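You operate a simulated robot arm through the tools that you are given. There is no shell and no other tool. Be economical: measure what you need, move in short steps, check, and stop when the job is done.

You are at the controls of a simulated robot arm. One attempt, no reset.

JOB
Put a snug band round the low stack of spoons.
Fine: tension as the chart gives and left there, handles first into the arch, one band, sliding plate back out with the stack on it; the other stacks stay unbanded where they lie.

Only the result counts: the job must be done as asked and must still hold three seconds after the hand-in. Knocking over, shifting, dropping, spilling or breaking anything else fails it.

ROBOT AND FRAMES
A 6-joint arm with a two-finger parallel gripper, fixed in place. Base frame: the origin is at the foot of the arm, x ahead of it, y to its left, z up. Readings come in m, rad, newtons and seconds.
With the tool pointing down near the work surface it reaches from about 0.24 to 0.64 m from the base axis. Its first joint turns from -1.152 to 1.152 rad. Payload 2.7 kg.
The TCP is the grasp point between the finger pads, 0.023 m short of the fingertips. In the tool frame z runs along the fingers and y along their closing line. The gripper opens to 0.094 m. The fingers are 0.038 m wide and 0.01 m thick; the gripper's body (0.054 by 0.096 m) begins 0.039 m behind the TCP.
Orientation is that of the tool frame in the base frame, as [roll, pitch, yaw] about the fixed x, y, z axes, in that order (R = Rz(yaw) Ry(pitch) Rx(roll)). With the fingers straight down and closing along the base's y, the tool's x points along the base's -x, its y along +y and its z along -z.

CONTROLS
- The arm moves only by the tool send_rows. Its argument "plan" is a list of rows, each an object (a shift or turn left out is 0, a gripper value left out holds the last) with "dp": the shift along the tool's x, y, z in units of 300 mm (1.0 is 300 mm), a list of three; "delta_rot": the turn, a rotation vector about the tool's x, y, z in units of 60 degrees (1.0 is 60 degrees), a list of three; "claw": the closure in counts, from 0 (fully open) to 255 (shut). In form: [{"dp": [tx, ty, tz], "delta_rot": [rx, ry, rz], "claw": claw}, ...]. A call has 1 to 10 rows; each row is the pose to reach, as a shift and turn from the pose commanded when the call began, along the tool's axes at that moment. A call with a number of a shift or a turn outside -1 to 1 is refused whole. Rows are played at 5 a second. More than 0.05 m and 0.15 rad between two rows, or a gripper value outside its range, and nothing of the call is played. Where a pose cannot be reached the arm comes as near as it can. A force on the tool above 60 N (or 10 N above the force at the start of the call, whichever is more), or a blocked arm, ends the call early, and 0.2 s more pass. Each finger travels about 0.045 m/s and halts on what it meets, pressing with about 28 N; the grip force reading is that of the motor and also rises with nothing between the fingers. The clock runs only during rows and for 0.2 s after the last one: add rows that repeat a pose to give the fingers time. The reply holds the time, the measured pose of the TCP, the force on the tool along the base axes, the opening and the grip force, in the units named above and with some noise.
- Cameras (640 x 400 px; columns grow to the right, rows downward): "scene" is fixed at [0.0569, -0.4202, 1.4322]; the picture's right is [0.88, -0.47, 0.00], its down [-0.20, -0.39, -0.90] and it looks along [0.42, 0.80, -0.44] (base axes); focal length 341 px, centre (320, 200). "wrist" rides on the gripper at [0.086, 0.016, -0.075] in the tool frame; the picture's right is [-0.18, 0.98, 0.00], its down [-0.58, -0.11, -0.81] and it looks along [-0.79, -0.15, 0.59] (tool axes); focal length 243 px, centre (320, 200). There is no depth. A picture from a camera that has moved, and an enlarged one, comes with that camera's place and axes in the base frame and with its lens. The place of the scene camera against the robot may be out by one fixed shift of up to 0.025 m in any direction.
- get_image(camera): a new picture of that camera. The clock stands still meanwhile.
- enlarge(camera, box): a new picture of the part [left, top, right, bottom] of that camera's present view, enlarged. The clock stands still meanwhile.
- job_done(): hands the job in; it is judged then, once.

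Work in short steps. Places have to be worked out from the pictures, the camera data and where the tool is seen: move nearer, look again, correct. Check each grasp and each placing, and mend what went wrong. You have 120 turns and 76 pictures in all, those below and enlarged ones among them. Open the gripper and draw the arm clear of the work before you hand the job in, unless the task says otherwise; then end with one line.

The tools are called as a command line: name --argument value ..., lists and objects as JSON in quotes. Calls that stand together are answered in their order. send_rows: Moves the arm, as the interface text tells. Its arguments: {"type":"object","properties":{"plan":{"type":"array"}},"required":["plan"]} The other tools are called the same way: get_image (camera) takes a picture; enlarge (camera, box) takes an enlarged picture of a part of a camera's view; job_done () hands the job in.

At the start:

```text
clock: 0.0
tool_pos: [0.3269, 0.0079, 1.2502]
tool_rot: [-3.141, 0.001, -3.141]
ft_force: [0.4, -0.3, -0.8]
gripper_width: 0.0941
finger_force: 0.1
```

scene: 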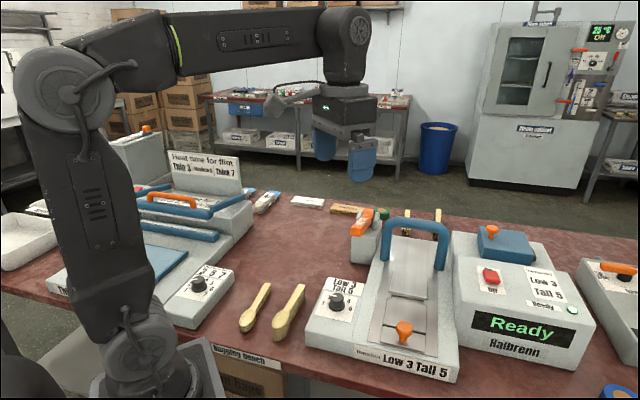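
wrist: 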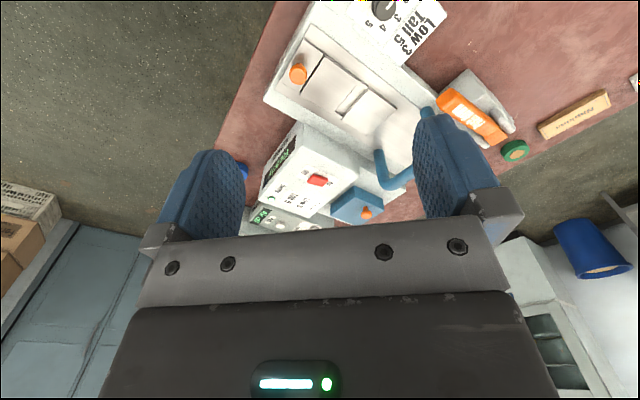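

The banding machine (blue arch, orange slide knob, "Low 3 Tall 5" chart) is right of two stacks of spoons. I'll take enlarged views of it first.

enlarge --camera "scene" --box '[290, 200, 480, 390]'

enlarge --camera "scene" --box '[440, 210, 640, 380]'

enlarge --camera "scene" --box '[130, 170, 340, 350]'

```text
2.11 times, centred on (385, 295) of scene
camera zoom: at [0.0569, -0.4202, 1.4322], right [0.88, -0.47, 0.0], down [-0.2, -0.39, -0.9], along [0.42, 0.8, -0.44], focal length 717 px, centre (183, 0)
```

zoom: 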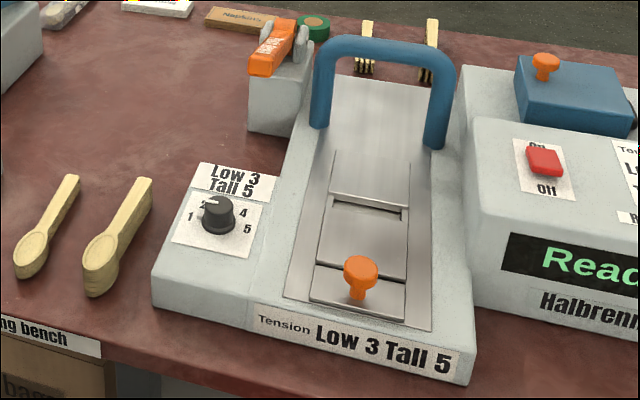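

```text
2.35 times, centred on (540, 295) of scene
camera zoom: at [0.0569, -0.4202, 1.4322], right [0.88, -0.47, 0.0], down [-0.2, -0.39, -0.9], along [0.42, 0.8, -0.44], focal length 801 px, centre (-198, -24)
```

zoom: 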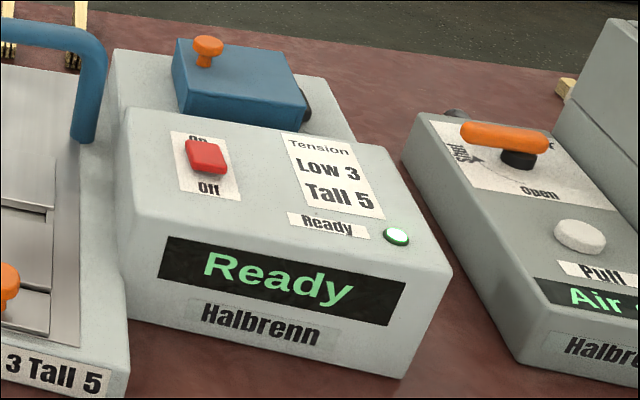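

```text
2.22 times, centred on (235, 260) of scene
camera zoom: at [0.0569, -0.4202, 1.4322], right [0.88, -0.47, 0.0], down [-0.2, -0.39, -0.9], along [0.42, 0.8, -0.44], focal length 757 px, centre (509, 67)
```

zoom: 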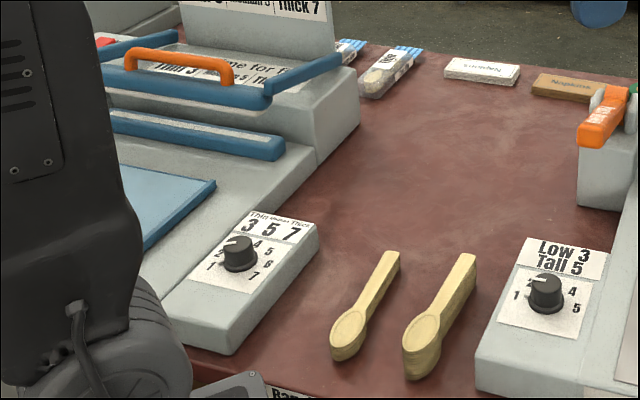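

The machine reads Ready, the tension dial is on the left block, the spoon stacks point handle-away, and everything is turned about 45–50° in the base. I'll yaw the tool to match and look with the wrist camera.

send_rows --plan '[{"delta_rot": [0, 0, -0.139]}, {"delta_rot": [0, 0, -0.278]}, {"delta_rot": [0, 0, -0.417]}, {"delta_rot": [0, 0, -0.556]}, {"delta_rot": [0, 0, -0.695]}, {"delta_rot": [0, 0, -0.833]}]'

get_image --camera "wrist"

get_image --camera "scene"

```text
clock: 1.4
tool_pos: [0.3273, 0.0079, 1.2505]
tool_rot: [-3.141, -0.001, -2.265]
ft_force: [0.5, -1.1, -0.1]
gripper_width: 0.0943
finger_force: 0.0
```

```text
70 pictures are left
camera wrist: at [0.259, -0.0471, 1.3259], right [-0.64, 0.77, 0.0], down [0.46, 0.38, 0.81], along [0.62, 0.51, -0.59], focal length 243 px, centre (320, 200)
```

wrist: 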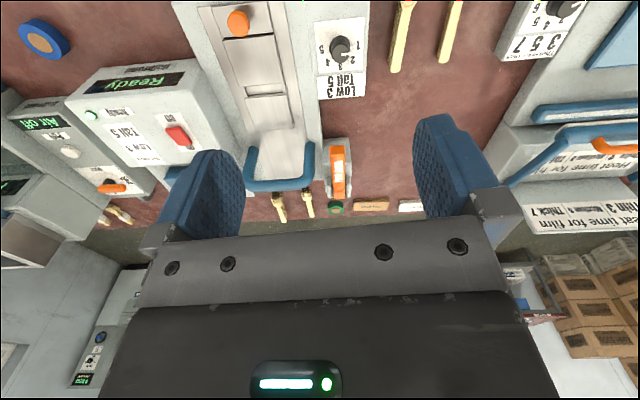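

```text
69 pictures are left
```

scene: 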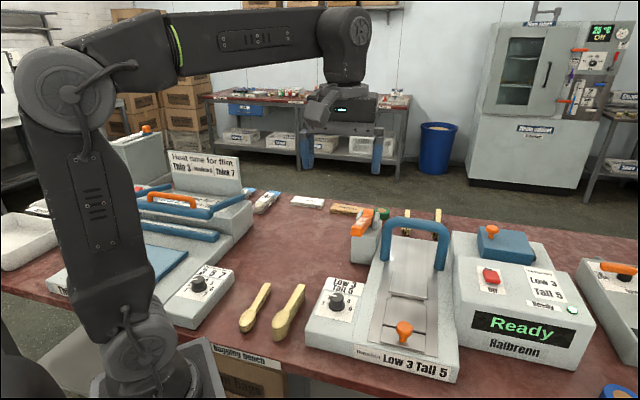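

The wrist camera now looks along the machine's axis. I'll tilt it to look down on the spoons, dial and plate.

send_rows --plan '[{"dp": [-0.05, 0.04, 0.08], "delta_rot": [0, 0.125, 0]}, {"dp": [-0.1, 0.085, 0.16], "delta_rot": [0, 0.25, 0]}, {"dp": [-0.15, 0.125, 0.25], "delta_rot": [0, 0.375, 0]}, {"dp": [-0.205, 0.171, 0.333], "delta_rot": [0, 0.5, 0]}]'

get_image --camera "wrist"

```text
clock: 2.4
tool_pos: [0.3267, 0.0889, 1.1511]
tool_rot: [-3.14, -0.527, -2.272]
ft_force: [0.0, 0.3, -1.1]
gripper_width: 0.0942
finger_force: 0.1
```

```text
68 pictures are left
camera wrist: at [0.2895, 0.0719, 1.2604], right [-0.65, 0.75, -0.09], down [0.67, 0.63, 0.41], along [0.36, 0.2, -0.91], focal length 243 px, centre (320, 200)
```

wrist: 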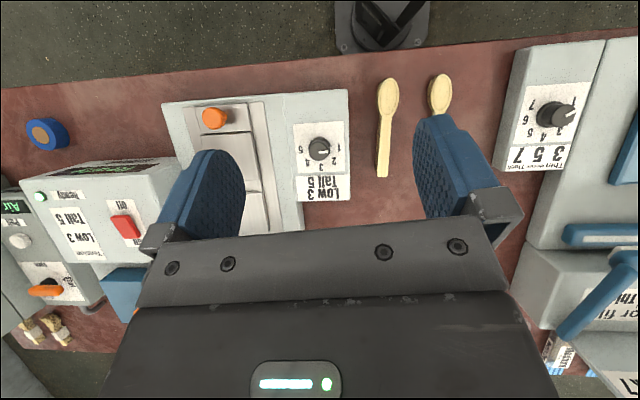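

Good overhead. I'll enlarge the dial and the spoons.

enlarge --camera "wrist" --box '[280, 60, 470, 210]'

enlarge --camera "wrist" --box '[140, 80, 300, 240]'

enlarge --camera "scene" --box '[230, 270, 350, 350]'

enlarge --camera "scene" --box '[330, 190, 460, 290]'

```text
2.67 times, centred on (375, 135) of wrist
camera zoom: at [0.2895, 0.0719, 1.2604], right [-0.65, 0.75, -0.09], down [0.67, 0.63, 0.41], along [0.36, 0.2, -0.91], focal length 647 px, centre (173, 373)
```

zoom: 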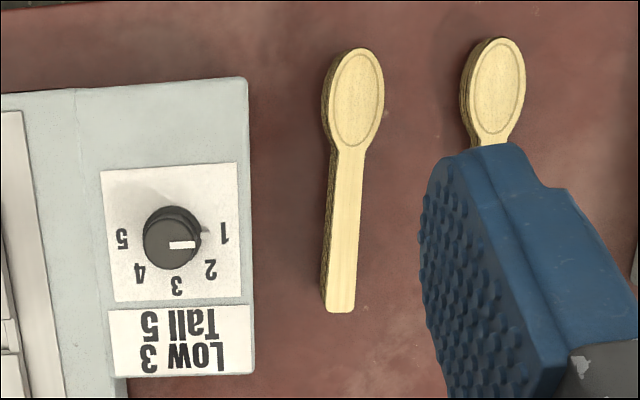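

```text
2.50 times, centred on (220, 160) of wrist
camera zoom: at [0.2895, 0.0719, 1.2604], right [-0.65, 0.75, -0.09], down [0.67, 0.63, 0.41], along [0.36, 0.2, -0.91], focal length 606 px, centre (570, 300)
```

zoom: 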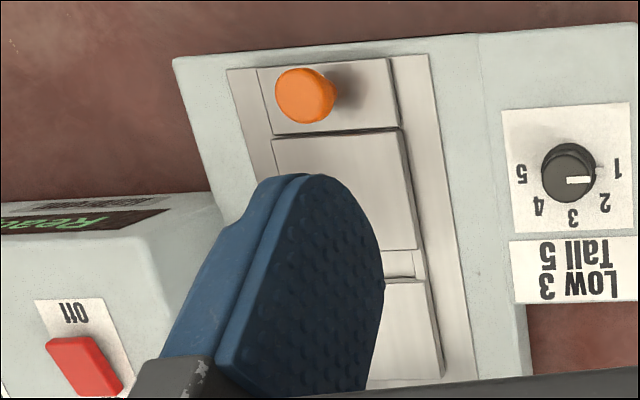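

```text
5.00 times, centred on (290, 310) of scene
camera zoom: at [0.0569, -0.4202, 1.4322], right [0.88, -0.47, 0.0], down [-0.2, -0.39, -0.9], along [0.42, 0.8, -0.44], focal length 1703 px, centre (470, -350)
```

zoom: 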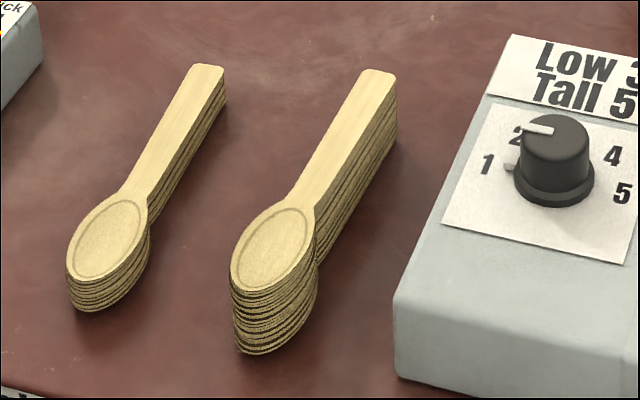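

```text
4.00 times, centred on (395, 240) of scene
camera zoom: at [0.0569, -0.4202, 1.4322], right [0.88, -0.47, 0.0], down [-0.2, -0.39, -0.9], along [0.42, 0.8, -0.44], focal length 1362 px, centre (20, 40)
```

zoom: 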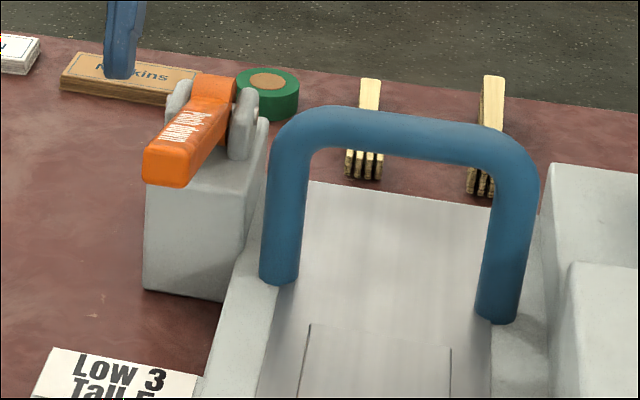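

The orange lever left of the arch reads "Push down…", the low stack is the left one, and the dial is at 1 and must go to 3. I'll shift the camera over the machine to see the plate.

send_rows --plan '[{"dp": [0, -0.13, 0]}, {"dp": [0, -0.26, 0]}, {"dp": [0, -0.4, 0]}]'

get_image --camera "wrist"

enlarge --camera "wrist" --box '[240, 40, 440, 240]'

enlarge --camera "scene" --box '[340, 200, 400, 270]'

```text
clock: 3.2
tool_pos: [0.4205, 0.0128, 1.1501]
tool_rot: [-3.141, -0.524, -2.268]
ft_force: [0.1, -0.7, 0.4]
gripper_width: 0.0939
finger_force: 0.1
```

```text
63 pictures are left
camera wrist: at [0.383, -0.005, 1.2594], right [-0.65, 0.75, -0.09], down [0.67, 0.62, 0.41], along [0.36, 0.2, -0.91], focal length 243 px, centre (320, 200)
```

wrist: 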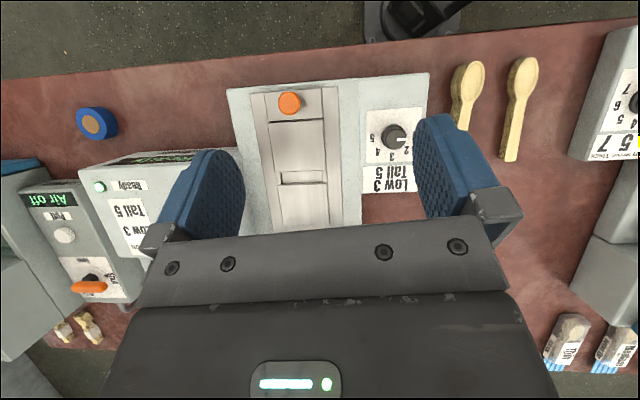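

```text
2.00 times, centred on (340, 140) of wrist
camera zoom: at [0.383, -0.005, 1.2594], right [-0.65, 0.75, -0.09], down [0.67, 0.62, 0.41], along [0.36, 0.2, -0.91], focal length 485 px, centre (280, 320)
```

zoom: 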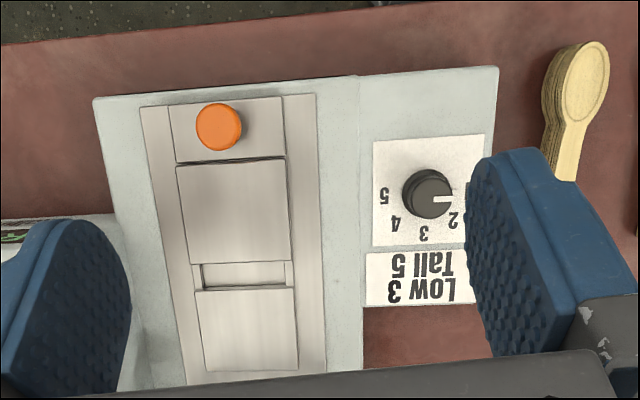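

```text
5.71 times, centred on (370, 235) of scene
camera zoom: at [0.0569, -0.4202, 1.4322], right [0.88, -0.47, 0.0], down [-0.2, -0.39, -0.9], along [0.42, 0.8, -0.44], focal length 1946 px, centre (34, 0)
```

zoom: 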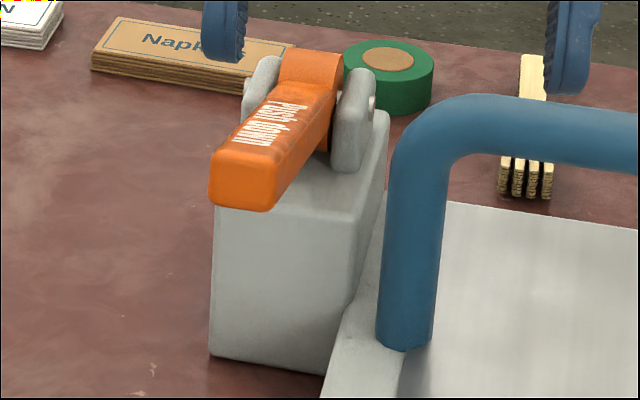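

The plate has two raised pads with a band slot between; its axis runs at 45° in base. I judge the dial at about (0.377, 0.097, top 0.88). I'll come upright over it.

send_rows --plan '[{"dp": [-0.08, 0.073, 0.078], "delta_rot": [0, -0.125, 0]}, {"dp": [-0.161, 0.146, 0.157], "delta_rot": [0, -0.25, 0]}, {"dp": [-0.242, 0.219, 0.235], "delta_rot": [0, -0.375, 0]}, {"dp": [-0.322, 0.292, 0.314], "delta_rot": [0, -0.5, 0], "claw": 60}]'

get_image --camera "wrist"

get_image --camera "scene"

```text
clock: 4.2
tool_pos: [0.3735, 0.0971, 1.0182]
tool_rot: [3.14, 0.002, -2.27]
ft_force: [0.4, 0.2, 0.2]
gripper_width: 0.0722
finger_force: 0.2
```

```text
60 pictures are left
camera wrist: at [0.3056, 0.041, 1.0932], right [-0.63, 0.77, 0.0], down [0.46, 0.37, 0.81], along [0.62, 0.51, -0.59], focal length 243 px, centre (320, 200)
```

wrist: 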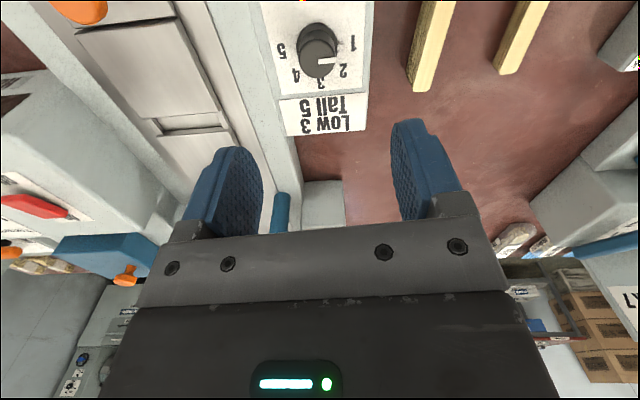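

```text
59 pictures are left
```

scene: 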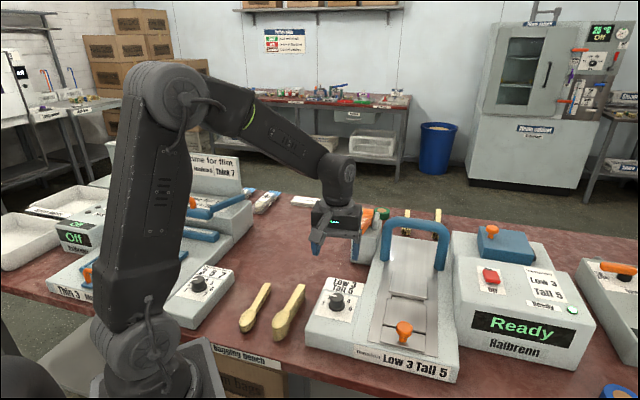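

The TCP is nearly above the dial; I'll descend until the fingertips are just above the knob top and look.

send_rows --plan '[{"dp": [0, 0, 0.12]}, {"dp": [0, 0, 0.24]}, {"dp": [0, 0, 0.365]}]'

get_image --camera "wrist"

enlarge --camera "scene" --box '[290, 220, 410, 350]'

```text
clock: 5.0
tool_pos: [0.3763, 0.0945, 0.911]
tool_rot: [3.14, 0.0, -2.269]
ft_force: [-0.1, -0.4, 0.0]
gripper_width: 0.0716
finger_force: 0.1
```

```text
58 pictures are left
camera wrist: at [0.3076, 0.0399, 0.9862], right [-0.63, 0.77, 0.0], down [0.46, 0.38, 0.81], along [0.62, 0.51, -0.59], focal length 243 px, centre (320, 200)
```

wrist: 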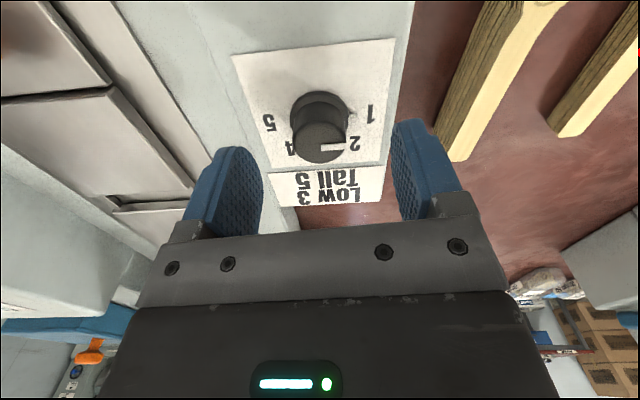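

```text
3.08 times, centred on (350, 285) of scene
camera zoom: at [0.0569, -0.4202, 1.4322], right [0.88, -0.47, 0.0], down [-0.2, -0.39, -0.9], along [0.42, 0.8, -0.44], focal length 1048 px, centre (228, -62)
```

zoom: 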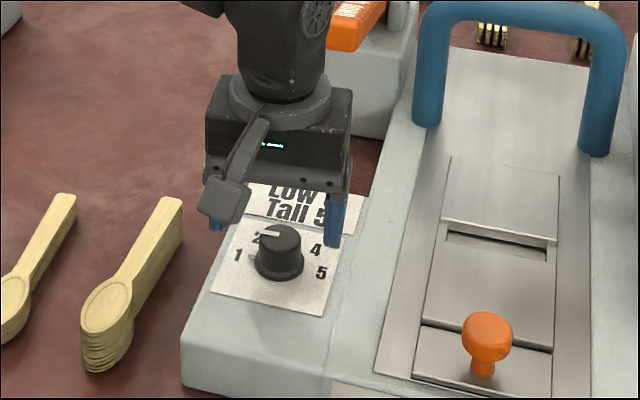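

Fingertips are centred on the knob (top ≈0.884). Descend 20 mm and close on it.

send_rows --plan '[{"dp": [0, 0, 0.035]}, {"dp": [0, 0, 0.07]}, {"dp": [0, 0, 0.07], "claw": 255}, {"dp": [0, 0, 0.07], "claw": 255}, {"dp": [0, 0, 0.07], "claw": 255}, {"dp": [0, 0, 0.07], "claw": 255}, {"dp": [0, 0, 0.07], "claw": 255}]'

get_image --camera "wrist"

enlarge --camera "scene" --box '[290, 220, 410, 350]'

```text
clock: 6.6
tool_pos: [0.3787, 0.0947, 0.89]
tool_rot: [-3.139, 0.001, -2.271]
ft_force: [17.1, -17.5, -8.4]
gripper_width: 0.031
finger_force: 44.8
```

```text
56 pictures are left
camera wrist: at [0.3088, 0.039, 0.9647], right [-0.63, 0.77, 0.0], down [0.46, 0.37, 0.81], along [0.62, 0.51, -0.59], focal length 243 px, centre (320, 200)
```

wrist: 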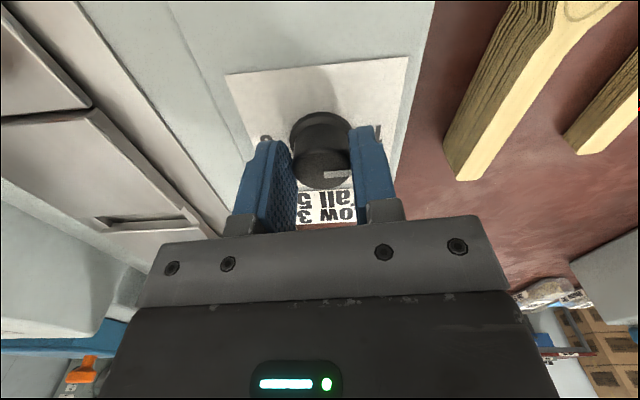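

```text
3.08 times, centred on (350, 285) of scene
camera zoom: at [0.0574, -0.4206, 1.432], right [0.88, -0.47, 0.0], down [-0.2, -0.38, -0.9], along [0.42, 0.8, -0.44], focal length 1048 px, centre (228, -62)
```

zoom: 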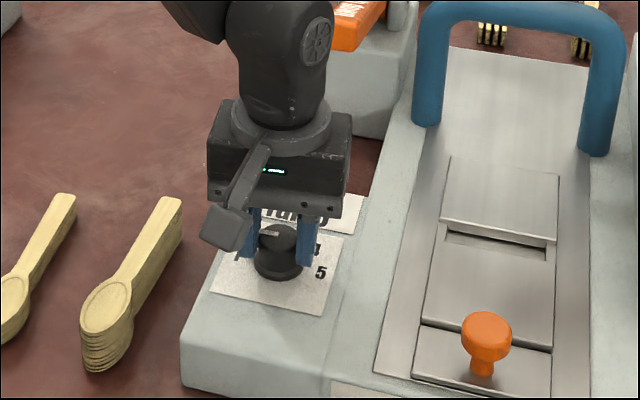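

The grip holds, but the side force and the picture show the knob about 6 mm nearer the camera and a few mm toward the tool's −y. Re-centre and re-grip.

send_rows --plan '[{"claw": 120}, {"claw": 120}, {"dp": [0.02, -0.012, 0], "claw": 120}, {"dp": [0.02, -0.012, 0], "claw": 255}, {"dp": [0.02, -0.012, 0], "claw": 255}, {"dp": [0.02, -0.012, 0], "claw": 255}, {"dp": [0.02, -0.012, 0], "claw": 255}]'

get_image --camera "wrist"

```text
clock: 8.2
tool_pos: [0.3738, 0.0898, 0.8877]
tool_rot: [3.139, -0.002, -2.27]
ft_force: [-19.2, 22.0, 6.8]
gripper_width: 0.031
finger_force: 44.9
```

```text
54 pictures are left
camera wrist: at [0.3056, 0.0343, 0.9651], right [-0.64, 0.77, 0.0], down [0.46, 0.38, 0.81], along [0.62, 0.51, -0.59], focal length 243 px, centre (320, 200)
```

wrist: 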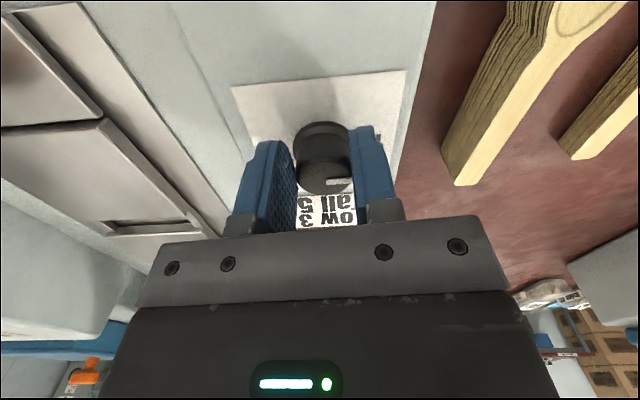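

Force reversed, so centre is halfway; shift +2 mm and begin turning clockwise (tool +z) by 45°.

send_rows --plan '[{"dp": [0, 0.006, 0]}, {"dp": [0, 0.006, 0], "delta_rot": [0, 0, 0.125]}, {"dp": [0, 0.006, 0], "delta_rot": [0, 0, 0.25]}, {"dp": [0, 0.006, 0], "delta_rot": [0, 0, 0.375]}, {"dp": [0, 0.006, 0], "delta_rot": [0, 0, 0.5]}, {"dp": [0, 0.006, 0], "delta_rot": [0, 0, 0.625]}, {"dp": [0, 0.006, 0], "delta_rot": [0, 0, 0.75]}]'

get_image --camera "wrist"

enlarge --camera "scene" --box '[310, 260, 370, 320]'

```text
clock: 9.4
tool_pos: [0.371, 0.0931, 0.8883]
tool_rot: [3.134, -0.003, -2.732]
ft_force: [-6.5, 10.5, 2.5]
gripper_width: 0.0309
finger_force: 44.9
stopped in row 5: the force on the tool passed its limit (the readings are from after the stop); the commanded pose is now the measured one
```

```text
53 pictures are left
camera wrist: at [0.2847, 0.0746, 0.965], right [-0.22, 0.97, 0.01], down [0.58, 0.13, 0.81], along [0.78, 0.18, -0.59], focal length 243 px, centre (320, 200)
```

wrist: 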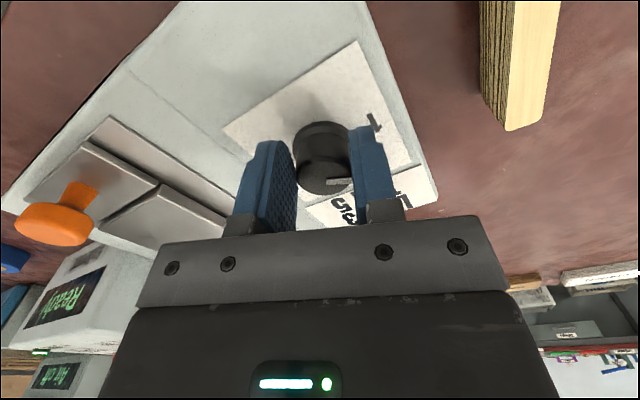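

```text
6.67 times, centred on (340, 290) of scene
camera zoom: at [0.0567, -0.42, 1.4323], right [0.88, -0.47, 0.0], down [-0.2, -0.39, -0.9], along [0.42, 0.8, -0.44], focal length 2271 px, centre (187, -400)
```

zoom: 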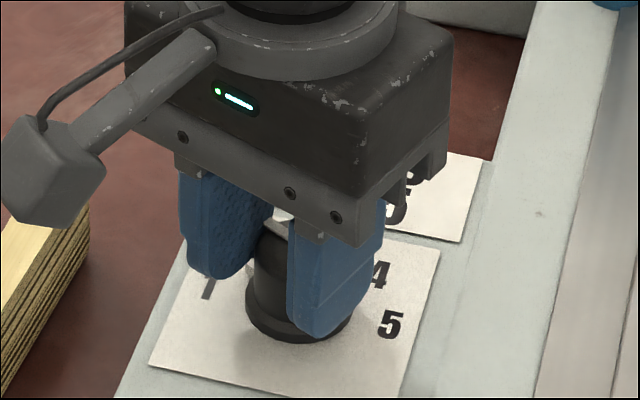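

The dial turned 26° with the fingers; the drift shows the knob axis is about 7 mm toward tool −x from the TCP. Re-centre and re-grip, then continue.

send_rows --plan '[{"claw": 120}, {"claw": 120}, {"dp": [-0.025, 0.003, 0], "claw": 120}, {"dp": [-0.025, 0.003, 0], "claw": 255}, {"dp": [-0.025, 0.003, 0], "claw": 255}, {"dp": [-0.025, 0.003, 0], "claw": 255}, {"dp": [-0.025, 0.003, 0], "claw": 255}]'

get_image --camera "wrist"

```text
clock: 11.0
tool_pos: [0.3778, 0.0968, 0.8893]
tool_rot: [3.137, -0.003, -2.731]
ft_force: [5.0, -5.9, -2.8]
gripper_width: 0.0308
finger_force: 45.2
```

```text
51 pictures are left
camera wrist: at [0.2921, 0.0781, 0.9646], right [-0.22, 0.97, 0.0], down [0.58, 0.13, 0.81], along [0.78, 0.18, -0.59], focal length 243 px, centre (320, 200)
```

wrist: 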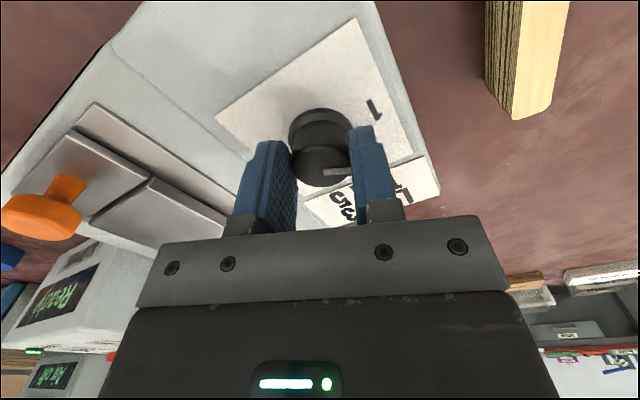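

Small residual force only; turn the remaining angle, about 1.05 units, in steps.

send_rows --plan '[{"delta_rot": [0, 0, 0.125]}, {"delta_rot": [0, 0, 0.25]}, {"delta_rot": [0, 0, 0.375]}, {"delta_rot": [0, 0, 0.5]}, {"delta_rot": [0, 0, 0.625]}, {"delta_rot": [0, 0, 0.75]}]'

get_image --camera "wrist"

```text
clock: 12.4
tool_pos: [0.378, 0.0995, 0.8891]
tool_rot: [3.136, -0.003, 2.766]
ft_force: [0.6, 41.5, -16.9]
gripper_width: 0.031
finger_force: 45.2
```

```text
50 pictures are left
camera wrist: at [0.3035, 0.1471, 0.9649], right [0.53, 0.85, 0.01], down [0.5, -0.32, 0.8], along [0.68, -0.42, -0.59], focal length 243 px, centre (320, 200)
```

wrist: 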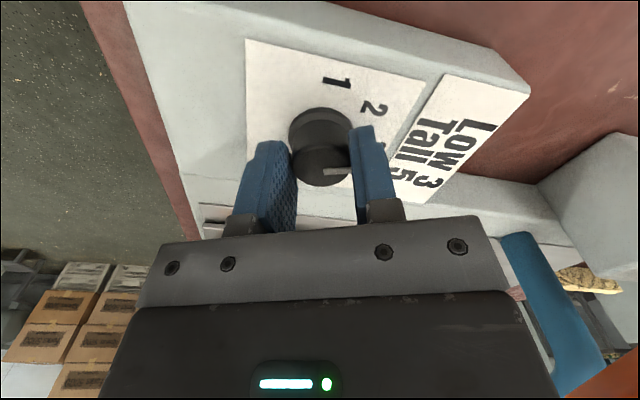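

At 71° turned, with a side load; relieve it by ~3 mm and turn the last ~18.5°.

send_rows --plan '[{"dp": [0.004, 0.009, 0]}, {"dp": [0.004, 0.009, 0], "delta_rot": [0, 0, 0.11]}, {"dp": [0.004, 0.009, 0], "delta_rot": [0, 0, 0.22]}, {"dp": [0.004, 0.009, 0], "delta_rot": [0, 0, 0.31]}, {"dp": [0.004, 0.009, 0], "delta_rot": [0, 0, 0.31]}]'

get_image --camera "wrist"

```text
clock: 13.6
tool_pos: [0.3795, 0.1014, 0.8892]
tool_rot: [3.138, -0.002, 2.438]
ft_force: [14.1, 28.9, -18.1]
gripper_width: 0.0305
finger_force: 45.0
```

```text
49 pictures are left
camera wrist: at [0.3227, 0.1695, 0.9649], right [0.77, 0.63, 0.01], down [0.37, -0.46, 0.8], along [0.51, -0.62, -0.59], focal length 243 px, centre (320, 200)
```

wrist: 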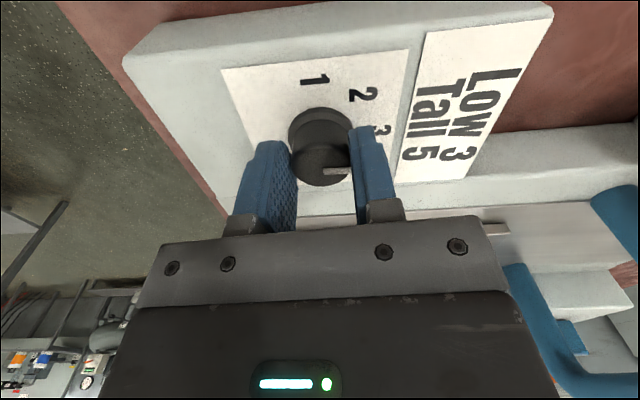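

Now release, lift clear and check the dial.

send_rows --plan '[{"claw": 80}, {"claw": 80}, {"claw": 80}, {"dp": [0, 0, -0.1], "claw": 80}, {"dp": [0.05, 0, -0.2], "claw": 80}, {"dp": [0.1, 0, -0.3], "claw": 80}]'

enlarge --camera "wrist" --box '[220, 0, 420, 160]'

enlarge --camera "scene" --box '[310, 260, 370, 320]'

```text
clock: 15.0
tool_pos: [0.3574, 0.1203, 0.9801]
tool_rot: [3.141, -0.006, 2.443]
ft_force: [0.0, -0.2, -0.9]
gripper_width: 0.0646
finger_force: 0.1
```

```text
2.50 times, centred on (320, 80) of wrist
camera zoom: at [0.3, 0.1887, 1.0557], right [0.77, 0.63, 0.0], down [0.38, -0.46, 0.8], along [0.51, -0.62, -0.6], focal length 606 px, centre (320, 500)
```

zoom: 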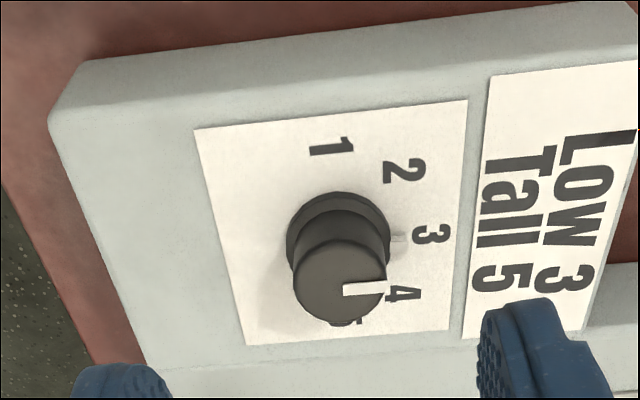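

```text
6.67 times, centred on (340, 290) of scene
camera zoom: at [0.0569, -0.4202, 1.4322], right [0.88, -0.47, 0.0], down [-0.2, -0.39, -0.9], along [0.42, 0.8, -0.44], focal length 2271 px, centre (187, -400)
```

zoom: 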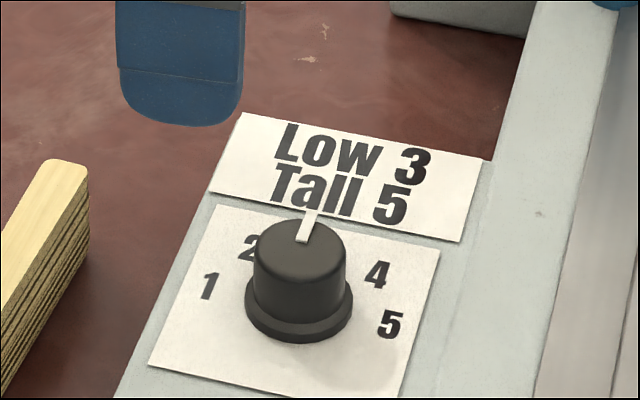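

The pointer sits at 3. Now I'll swing over the low stack with the tool turned back toward the 45° line.

send_rows --plan '[{"dp": [0.05, 0, -0.1], "delta_rot": [0, 0, -0.13], "claw": 0}, {"dp": [0.15, 0, -0.233], "delta_rot": [0, 0, -0.26]}, {"dp": [0.25, 0.01, -0.233], "delta_rot": [0, 0, -0.39]}, {"dp": [0.35, 0.02, -0.233], "delta_rot": [0, 0, -0.52]}, {"dp": [0.45, 0.025, -0.233], "delta_rot": [0, 0, -0.65]}, {"dp": [0.52, 0.03, -0.233], "delta_rot": [0, 0, -0.78]}, {"dp": [0.558, 0.032, -0.233], "delta_rot": [0, 0, -0.91]}, {"dp": [0.558, 0.032, -0.233], "delta_rot": [0, 0, -1.0]}]'

send_rows --plan '[{"delta_rot": [0, 0, -0.14]}, {"delta_rot": [0, 0, -0.28]}, {"delta_rot": [0, 0, -0.417]}]'

get_image --camera "wrist"

```text
clock: 16.8
tool_pos: [0.2323, 0.2335, 1.0509]
tool_rot: [3.136, -0.002, -2.792]
ft_force: [-0.2, -0.3, -0.1]
gripper_width: 0.0943
finger_force: 0.1
```

```text
clock: 17.6
tool_pos: [0.2329, 0.2335, 1.0496]
tool_rot: [3.137, 0.0, -2.357]
ft_force: [-0.4, -1.1, 0.5]
gripper_width: 0.094
finger_force: 0.0
```

```text
46 pictures are left
camera wrist: at [0.1605, 0.1841, 1.1255], right [-0.57, 0.82, 0.01], down [0.49, 0.33, 0.81], along [0.66, 0.46, -0.59], focal length 243 px, centre (320, 200)
```

wrist: 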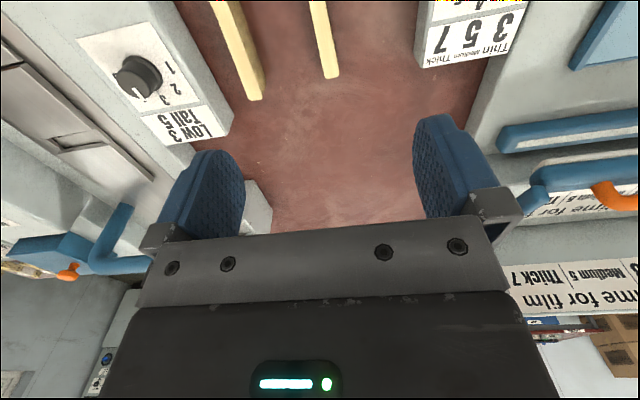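

Low-stack handle end is at about (0.279, 0.287) and the axis at 45°. I'll descend over the handle with a centring shift, stopping at z≈0.89 to check.

send_rows --plan '[{"dp": [0.015, 0.013, 0.13]}, {"dp": [0.015, 0.013, 0.26]}, {"dp": [0.015, 0.013, 0.39]}, {"dp": [0.015, 0.013, 0.53]}]'

get_image --camera "wrist"

enlarge --camera "scene" --box '[210, 240, 330, 350]'

```text
clock: 18.6
tool_pos: [0.2276, 0.2324, 0.8899]
tool_rot: [3.136, 0.0, -2.358]
ft_force: [0.8, 0.0, -0.2]
gripper_width: 0.0941
finger_force: 0.0
```

```text
45 pictures are left
camera wrist: at [0.1556, 0.1835, 0.9651], right [-0.56, 0.83, 0.01], down [0.49, 0.33, 0.81], along [0.66, 0.46, -0.59], focal length 243 px, centre (320, 200)
```

wrist: 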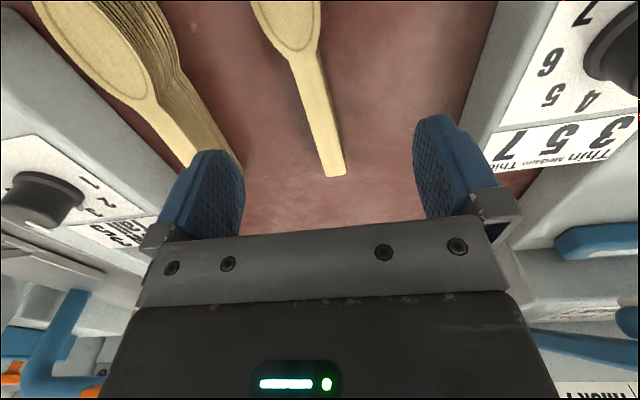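

```text
3.64 times, centred on (270, 295) of scene
camera zoom: at [0.0569, -0.4202, 1.4322], right [0.88, -0.47, 0.0], down [-0.2, -0.39, -0.9], along [0.42, 0.8, -0.44], focal length 1239 px, centre (502, -146)
```

zoom: 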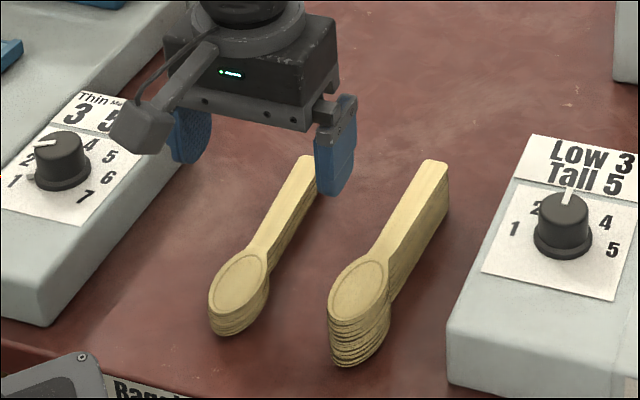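

Spoon axis is ~47° and ~4 mm toward tool −y. I'll correct and descend to the table level with a watch on force.

send_rows --plan '[{"dp": [-0.02, -0.014, 0.07], "delta_rot": [0, 0, -0.035]}, {"dp": [-0.02, -0.014, 0.14], "delta_rot": [0, 0, -0.035]}, {"dp": [-0.02, -0.014, 0.19], "delta_rot": [0, 0, -0.035]}, {"dp": [-0.02, -0.014, 0.208], "delta_rot": [0, 0, -0.035]}]'

get_image --camera "wrist"

enlarge --camera "scene" --box '[220, 250, 310, 340]'

```text
clock: 19.6
tool_pos: [0.2345, 0.2352, 0.8289]
tool_rot: [3.137, 0.0, -2.321]
ft_force: [0.2, -0.1, 1.6]
gripper_width: 0.0941
finger_force: 0.0
```

```text
43 pictures are left
camera wrist: at [0.163, 0.1835, 0.9038], right [-0.59, 0.8, 0.01], down [0.48, 0.35, 0.81], along [0.65, 0.48, -0.59], focal length 243 px, centre (320, 200)
```

wrist: 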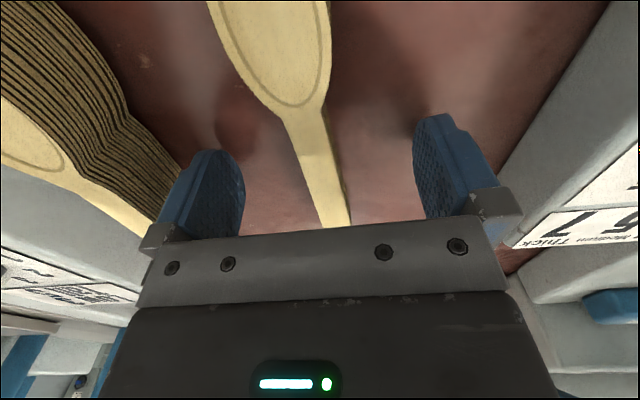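

```text
4.44 times, centred on (265, 295) of scene
camera zoom: at [0.0569, -0.4202, 1.4322], right [0.88, -0.47, 0.0], down [-0.2, -0.39, -0.9], along [0.42, 0.8, -0.44], focal length 1514 px, centre (564, -222)
```

zoom: 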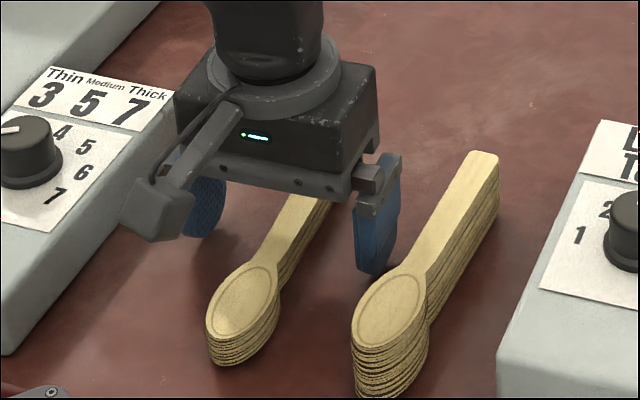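

Alignment is right. Lower 4 mm more, then close gently on the handle.

send_rows --plan '[{"dp": [0, 0, 0.007]}, {"dp": [0, 0, 0.014]}, {"dp": [0, 0, 0.014], "claw": 150}, {"dp": [0, 0, 0.014], "claw": 150}, {"dp": [0, 0, 0.014], "claw": 150}, {"dp": [0, 0, 0.014], "claw": 255}, {"dp": [0, 0, 0.014], "claw": 255}, {"dp": [0, 0, 0.014], "claw": 255}, {"dp": [0, 0, 0.014], "claw": 255}]'

enlarge --camera "scene" --box '[220, 250, 310, 340]'

```text
clock: 21.6
tool_pos: [0.2343, 0.2366, 0.8235]
tool_rot: [3.136, 0.003, -2.321]
ft_force: [-1.4, 0.4, 0.9]
gripper_width: 0.0166
finger_force: 27.9
```

```text
4.44 times, centred on (265, 295) of scene
camera zoom: at [0.0569, -0.4202, 1.4322], right [0.88, -0.47, 0.0], down [-0.2, -0.39, -0.9], along [0.42, 0.8, -0.44], focal length 1514 px, centre (564, -222)
```

zoom: 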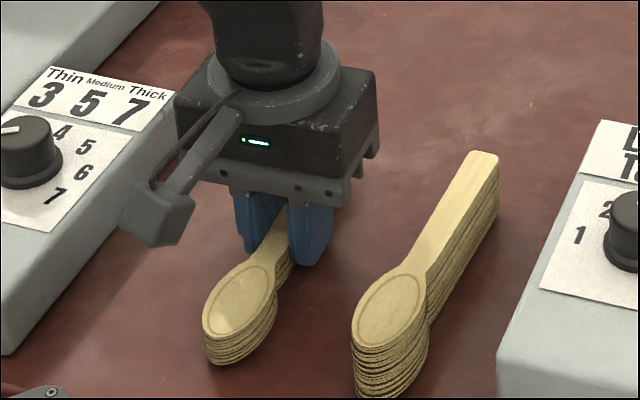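

Gripped at 16.6 mm. Lift 50 mm and check nothing is left behind.

send_rows --plan '[{"dp": [0, 0, -0.04]}, {"dp": [0, 0, -0.1]}, {"dp": [0, 0, -0.17]}]'

enlarge --camera "scene" --box '[220, 230, 330, 340]'

get_image --camera "wrist"

```text
clock: 22.4
tool_pos: [0.2335, 0.2356, 0.8756]
tool_rot: [3.137, 0.001, -2.323]
ft_force: [-0.8, 0.5, -0.4]
gripper_width: 0.0166
finger_force: 28.1
```

```text
3.64 times, centred on (275, 285) of scene
camera zoom: at [0.0569, -0.4202, 1.4322], right [0.88, -0.47, 0.0], down [-0.2, -0.39, -0.9], along [0.42, 0.8, -0.44], focal length 1239 px, centre (484, -109)
```

zoom: 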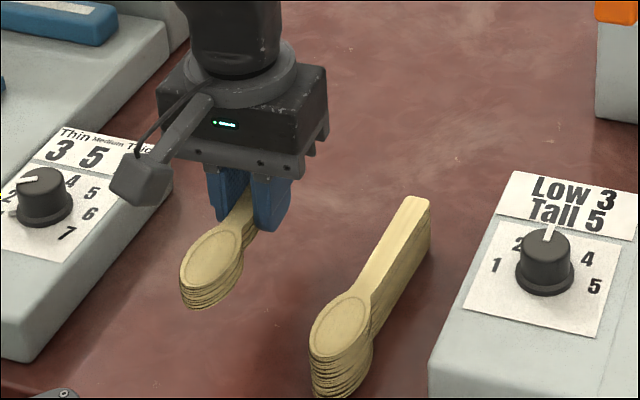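

```text
39 pictures are left
camera wrist: at [0.1635, 0.183, 0.9515], right [-0.59, 0.8, 0.01], down [0.48, 0.35, 0.81], along [0.65, 0.48, -0.59], focal length 243 px, centre (320, 200)
```

wrist: 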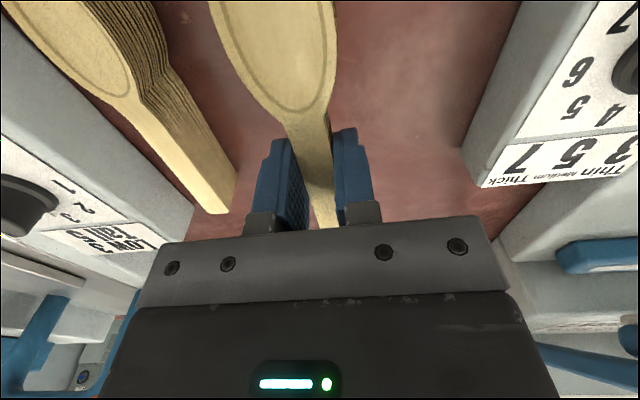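

The whole stack came up level. Lift further and carry it across toward the plate.

send_rows --plan '[{"dp": [0, 0, -0.16]}, {"dp": [0, 0, -0.32]}, {"dp": [-0.02, -0.13, -0.32]}, {"dp": [-0.04, -0.27, -0.32]}, {"dp": [-0.07, -0.41, -0.32]}, {"dp": [-0.1, -0.55, -0.32]}, {"dp": [-0.12, -0.69, -0.32]}, {"dp": [-0.14, -0.83, -0.32]}, {"dp": [-0.16, -0.95, -0.32]}, {"dp": [-0.16, -1.0, -0.32], "delta_rot": [0, 0, 0.032]}]'

get_image --camera "wrist"

get_image --camera "scene"

```text
clock: 24.6
tool_pos: [0.4892, 0.0662, 0.9713]
tool_rot: [3.138, 0.001, -2.356]
ft_force: [-0.6, -0.2, -0.5]
gripper_width: 0.0169
finger_force: 28.4
```

```text
38 pictures are left
camera wrist: at [0.4157, 0.0157, 1.0466], right [-0.57, 0.82, 0.01], down [0.49, 0.33, 0.81], along [0.66, 0.46, -0.59], focal length 243 px, centre (320, 200)
```

wrist: 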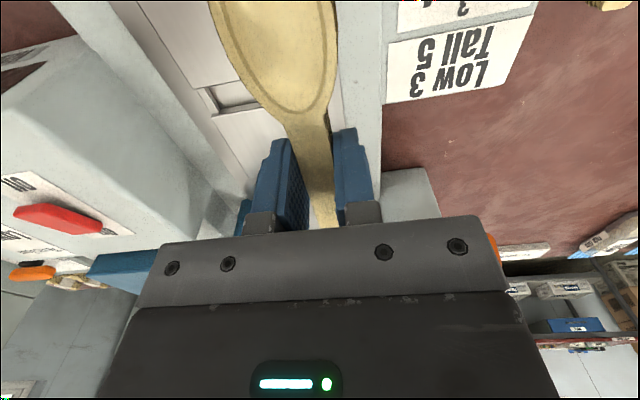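

```text
37 pictures are left
```

scene: 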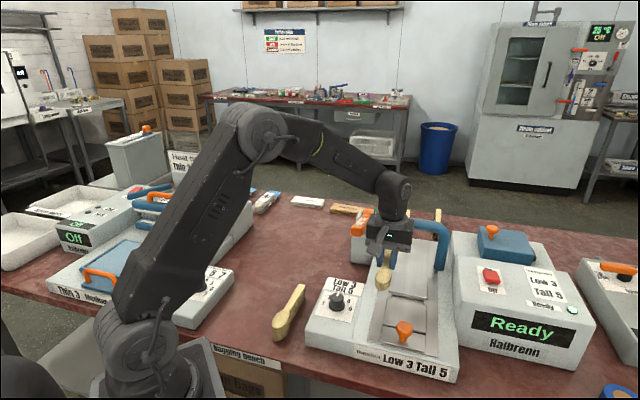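

Move the remaining 54 mm sideways and 14 mm forward, then look.

send_rows --plan '[{"dp": [-0.02, -0.09, 0]}, {"dp": [-0.047, -0.18, 0]}, {"dp": [-0.047, -0.18, 0]}]'

get_image --camera "wrist"

enlarge --camera "scene" --box '[350, 200, 470, 370]'

```text
clock: 25.4
tool_pos: [0.536, 0.0351, 0.9714]
tool_rot: [3.135, 0.001, -2.354]
ft_force: [-0.3, 0.7, -0.1]
gripper_width: 0.0166
finger_force: 28.4
```

```text
36 pictures are left
camera wrist: at [0.4635, -0.0132, 1.0466], right [-0.57, 0.82, 0.01], down [0.49, 0.33, 0.81], along [0.66, 0.46, -0.59], focal length 243 px, centre (320, 200)
```

wrist: 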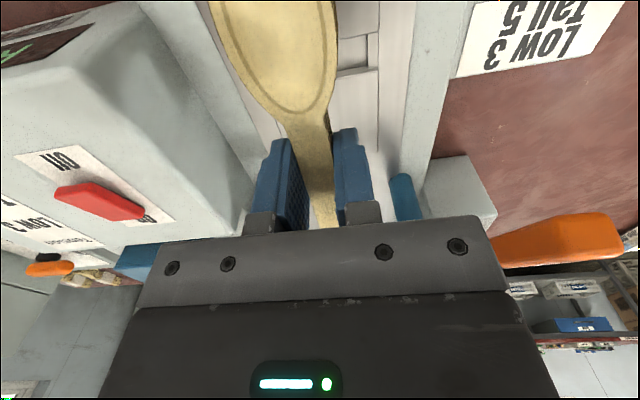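

```text
2.35 times, centred on (410, 285) of scene
camera zoom: at [0.0569, -0.4202, 1.4322], right [0.88, -0.47, 0.0], down [-0.2, -0.39, -0.9], along [0.42, 0.8, -0.44], focal length 801 px, centre (108, 0)
```

zoom: 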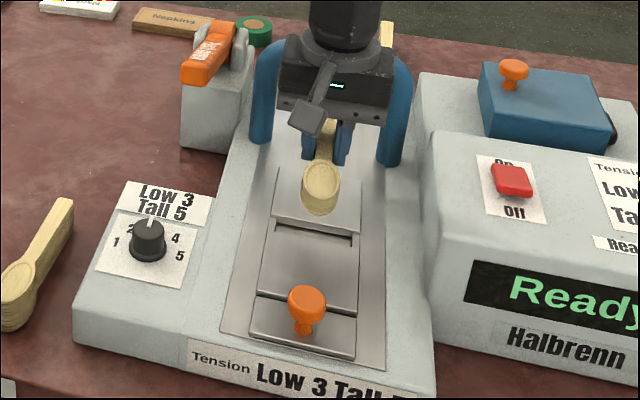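

Lateral centring is right (bed centre n≈0.354) and the slot is at s≈0.40. I'll nudge 5 mm forward and descend to near the bed.

send_rows --plan '[{"dp": [-0.017, 0, 0.08]}, {"dp": [-0.017, 0, 0.16]}, {"dp": [-0.017, 0, 0.23]}, {"dp": [-0.017, 0, 0.23]}]'

enlarge --camera "scene" --box '[360, 220, 450, 350]'

```text
clock: 26.4
tool_pos: [0.5373, 0.041, 0.902]
tool_rot: [3.136, 0.003, -2.356]
ft_force: [-0.1, 0.4, -0.9]
gripper_width: 0.0165
finger_force: 28.1
```

```text
3.08 times, centred on (405, 285) of scene
camera zoom: at [0.0569, -0.4202, 1.4322], right [0.88, -0.47, 0.0], down [-0.2, -0.39, -0.9], along [0.42, 0.8, -0.44], focal length 1048 px, centre (58, -62)
```

zoom: 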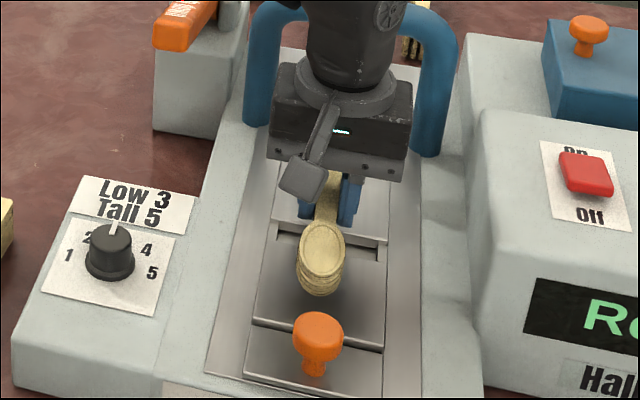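

Still above the bed by perhaps 20 mm; descend in small steps reading the force.

send_rows --plan '[{"dp": [0, 0, 0.013]}, {"dp": [0, 0, 0.026]}, {"dp": [0, 0, 0.04]}]'

enlarge --camera "scene" --box '[360, 250, 450, 350]'

```text
clock: 27.2
tool_pos: [0.5372, 0.0413, 0.8896]
tool_rot: [3.135, 0.003, -2.354]
ft_force: [-0.1, -0.9, -0.9]
gripper_width: 0.0167
finger_force: 28.0
```

```text
4.00 times, centred on (405, 300) of scene
camera zoom: at [0.0569, -0.4202, 1.4322], right [0.88, -0.47, 0.0], down [-0.2, -0.39, -0.9], along [0.42, 0.8, -0.44], focal length 1362 px, centre (-20, -200)
```

zoom: 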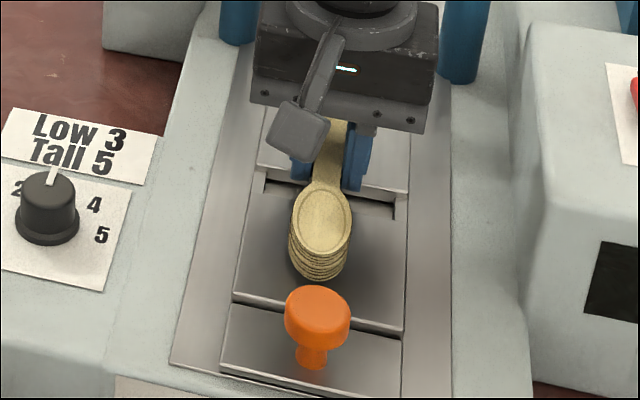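

No contact yet; continue down.

send_rows --plan '[{"dp": [0, 0, 0.008]}, {"dp": [0, 0, 0.016]}, {"dp": [0, 0, 0.024]}]'

send_rows --plan '[{"dp": [0, 0, 0.005]}, {"dp": [0, 0, 0.01]}]'

```text
clock: 28.0
tool_pos: [0.5405, 0.0422, 0.888]
tool_rot: [-3.139, 0.008, -2.353]
ft_force: [-6.2, 7.4, 39.1]
gripper_width: 0.0168
finger_force: 28.3
```

```text
clock: 28.6
tool_pos: [0.5406, 0.043, 0.8861]
tool_rot: [-3.139, 0.014, -2.352]
ft_force: [-13.5, 11.6, 54.7]
gripper_width: 0.0166
finger_force: 27.9
```

Contact at TCP z≈0.888, so the bed is at ≈0.864. Back off the excess push and look.

send_rows --plan '[{"dp": [0, 0, -0.015]}, {"dp": [0, 0, -0.026]}, {"dp": [0, 0, -0.026]}]'

enlarge --camera "scene" --box '[360, 250, 450, 350]'

get_image --camera "wrist"

```text
clock: 29.4
tool_pos: [0.5386, 0.0411, 0.8871]
tool_rot: [3.139, 0.003, -2.356]
ft_force: [4.0, 2.2, 13.4]
gripper_width: 0.0166
finger_force: 28.3
```

```text
4.00 times, centred on (405, 300) of scene
camera zoom: at [0.0568, -0.4202, 1.4322], right [0.88, -0.47, 0.0], down [-0.2, -0.39, -0.9], along [0.42, 0.8, -0.44], focal length 1362 px, centre (-20, -200)
```

zoom: 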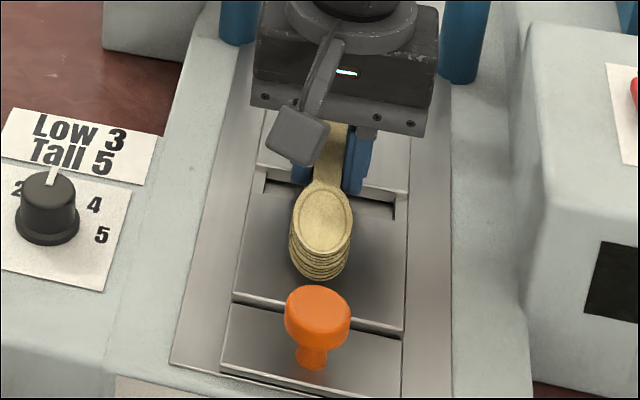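

```text
31 pictures are left
camera wrist: at [0.4656, -0.0084, 0.9622], right [-0.56, 0.83, 0.0], down [0.49, 0.33, 0.81], along [0.67, 0.46, -0.59], focal length 243 px, centre (320, 200)
```

wrist: 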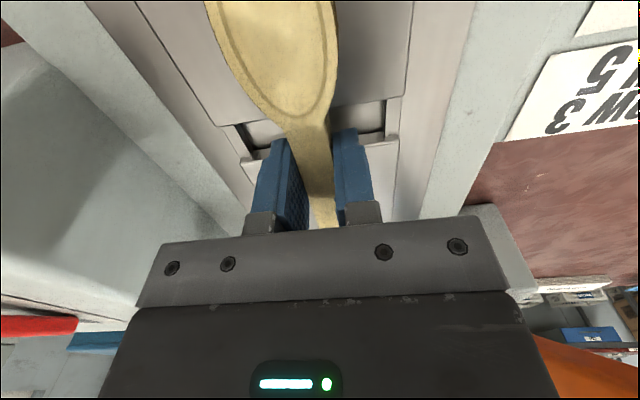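

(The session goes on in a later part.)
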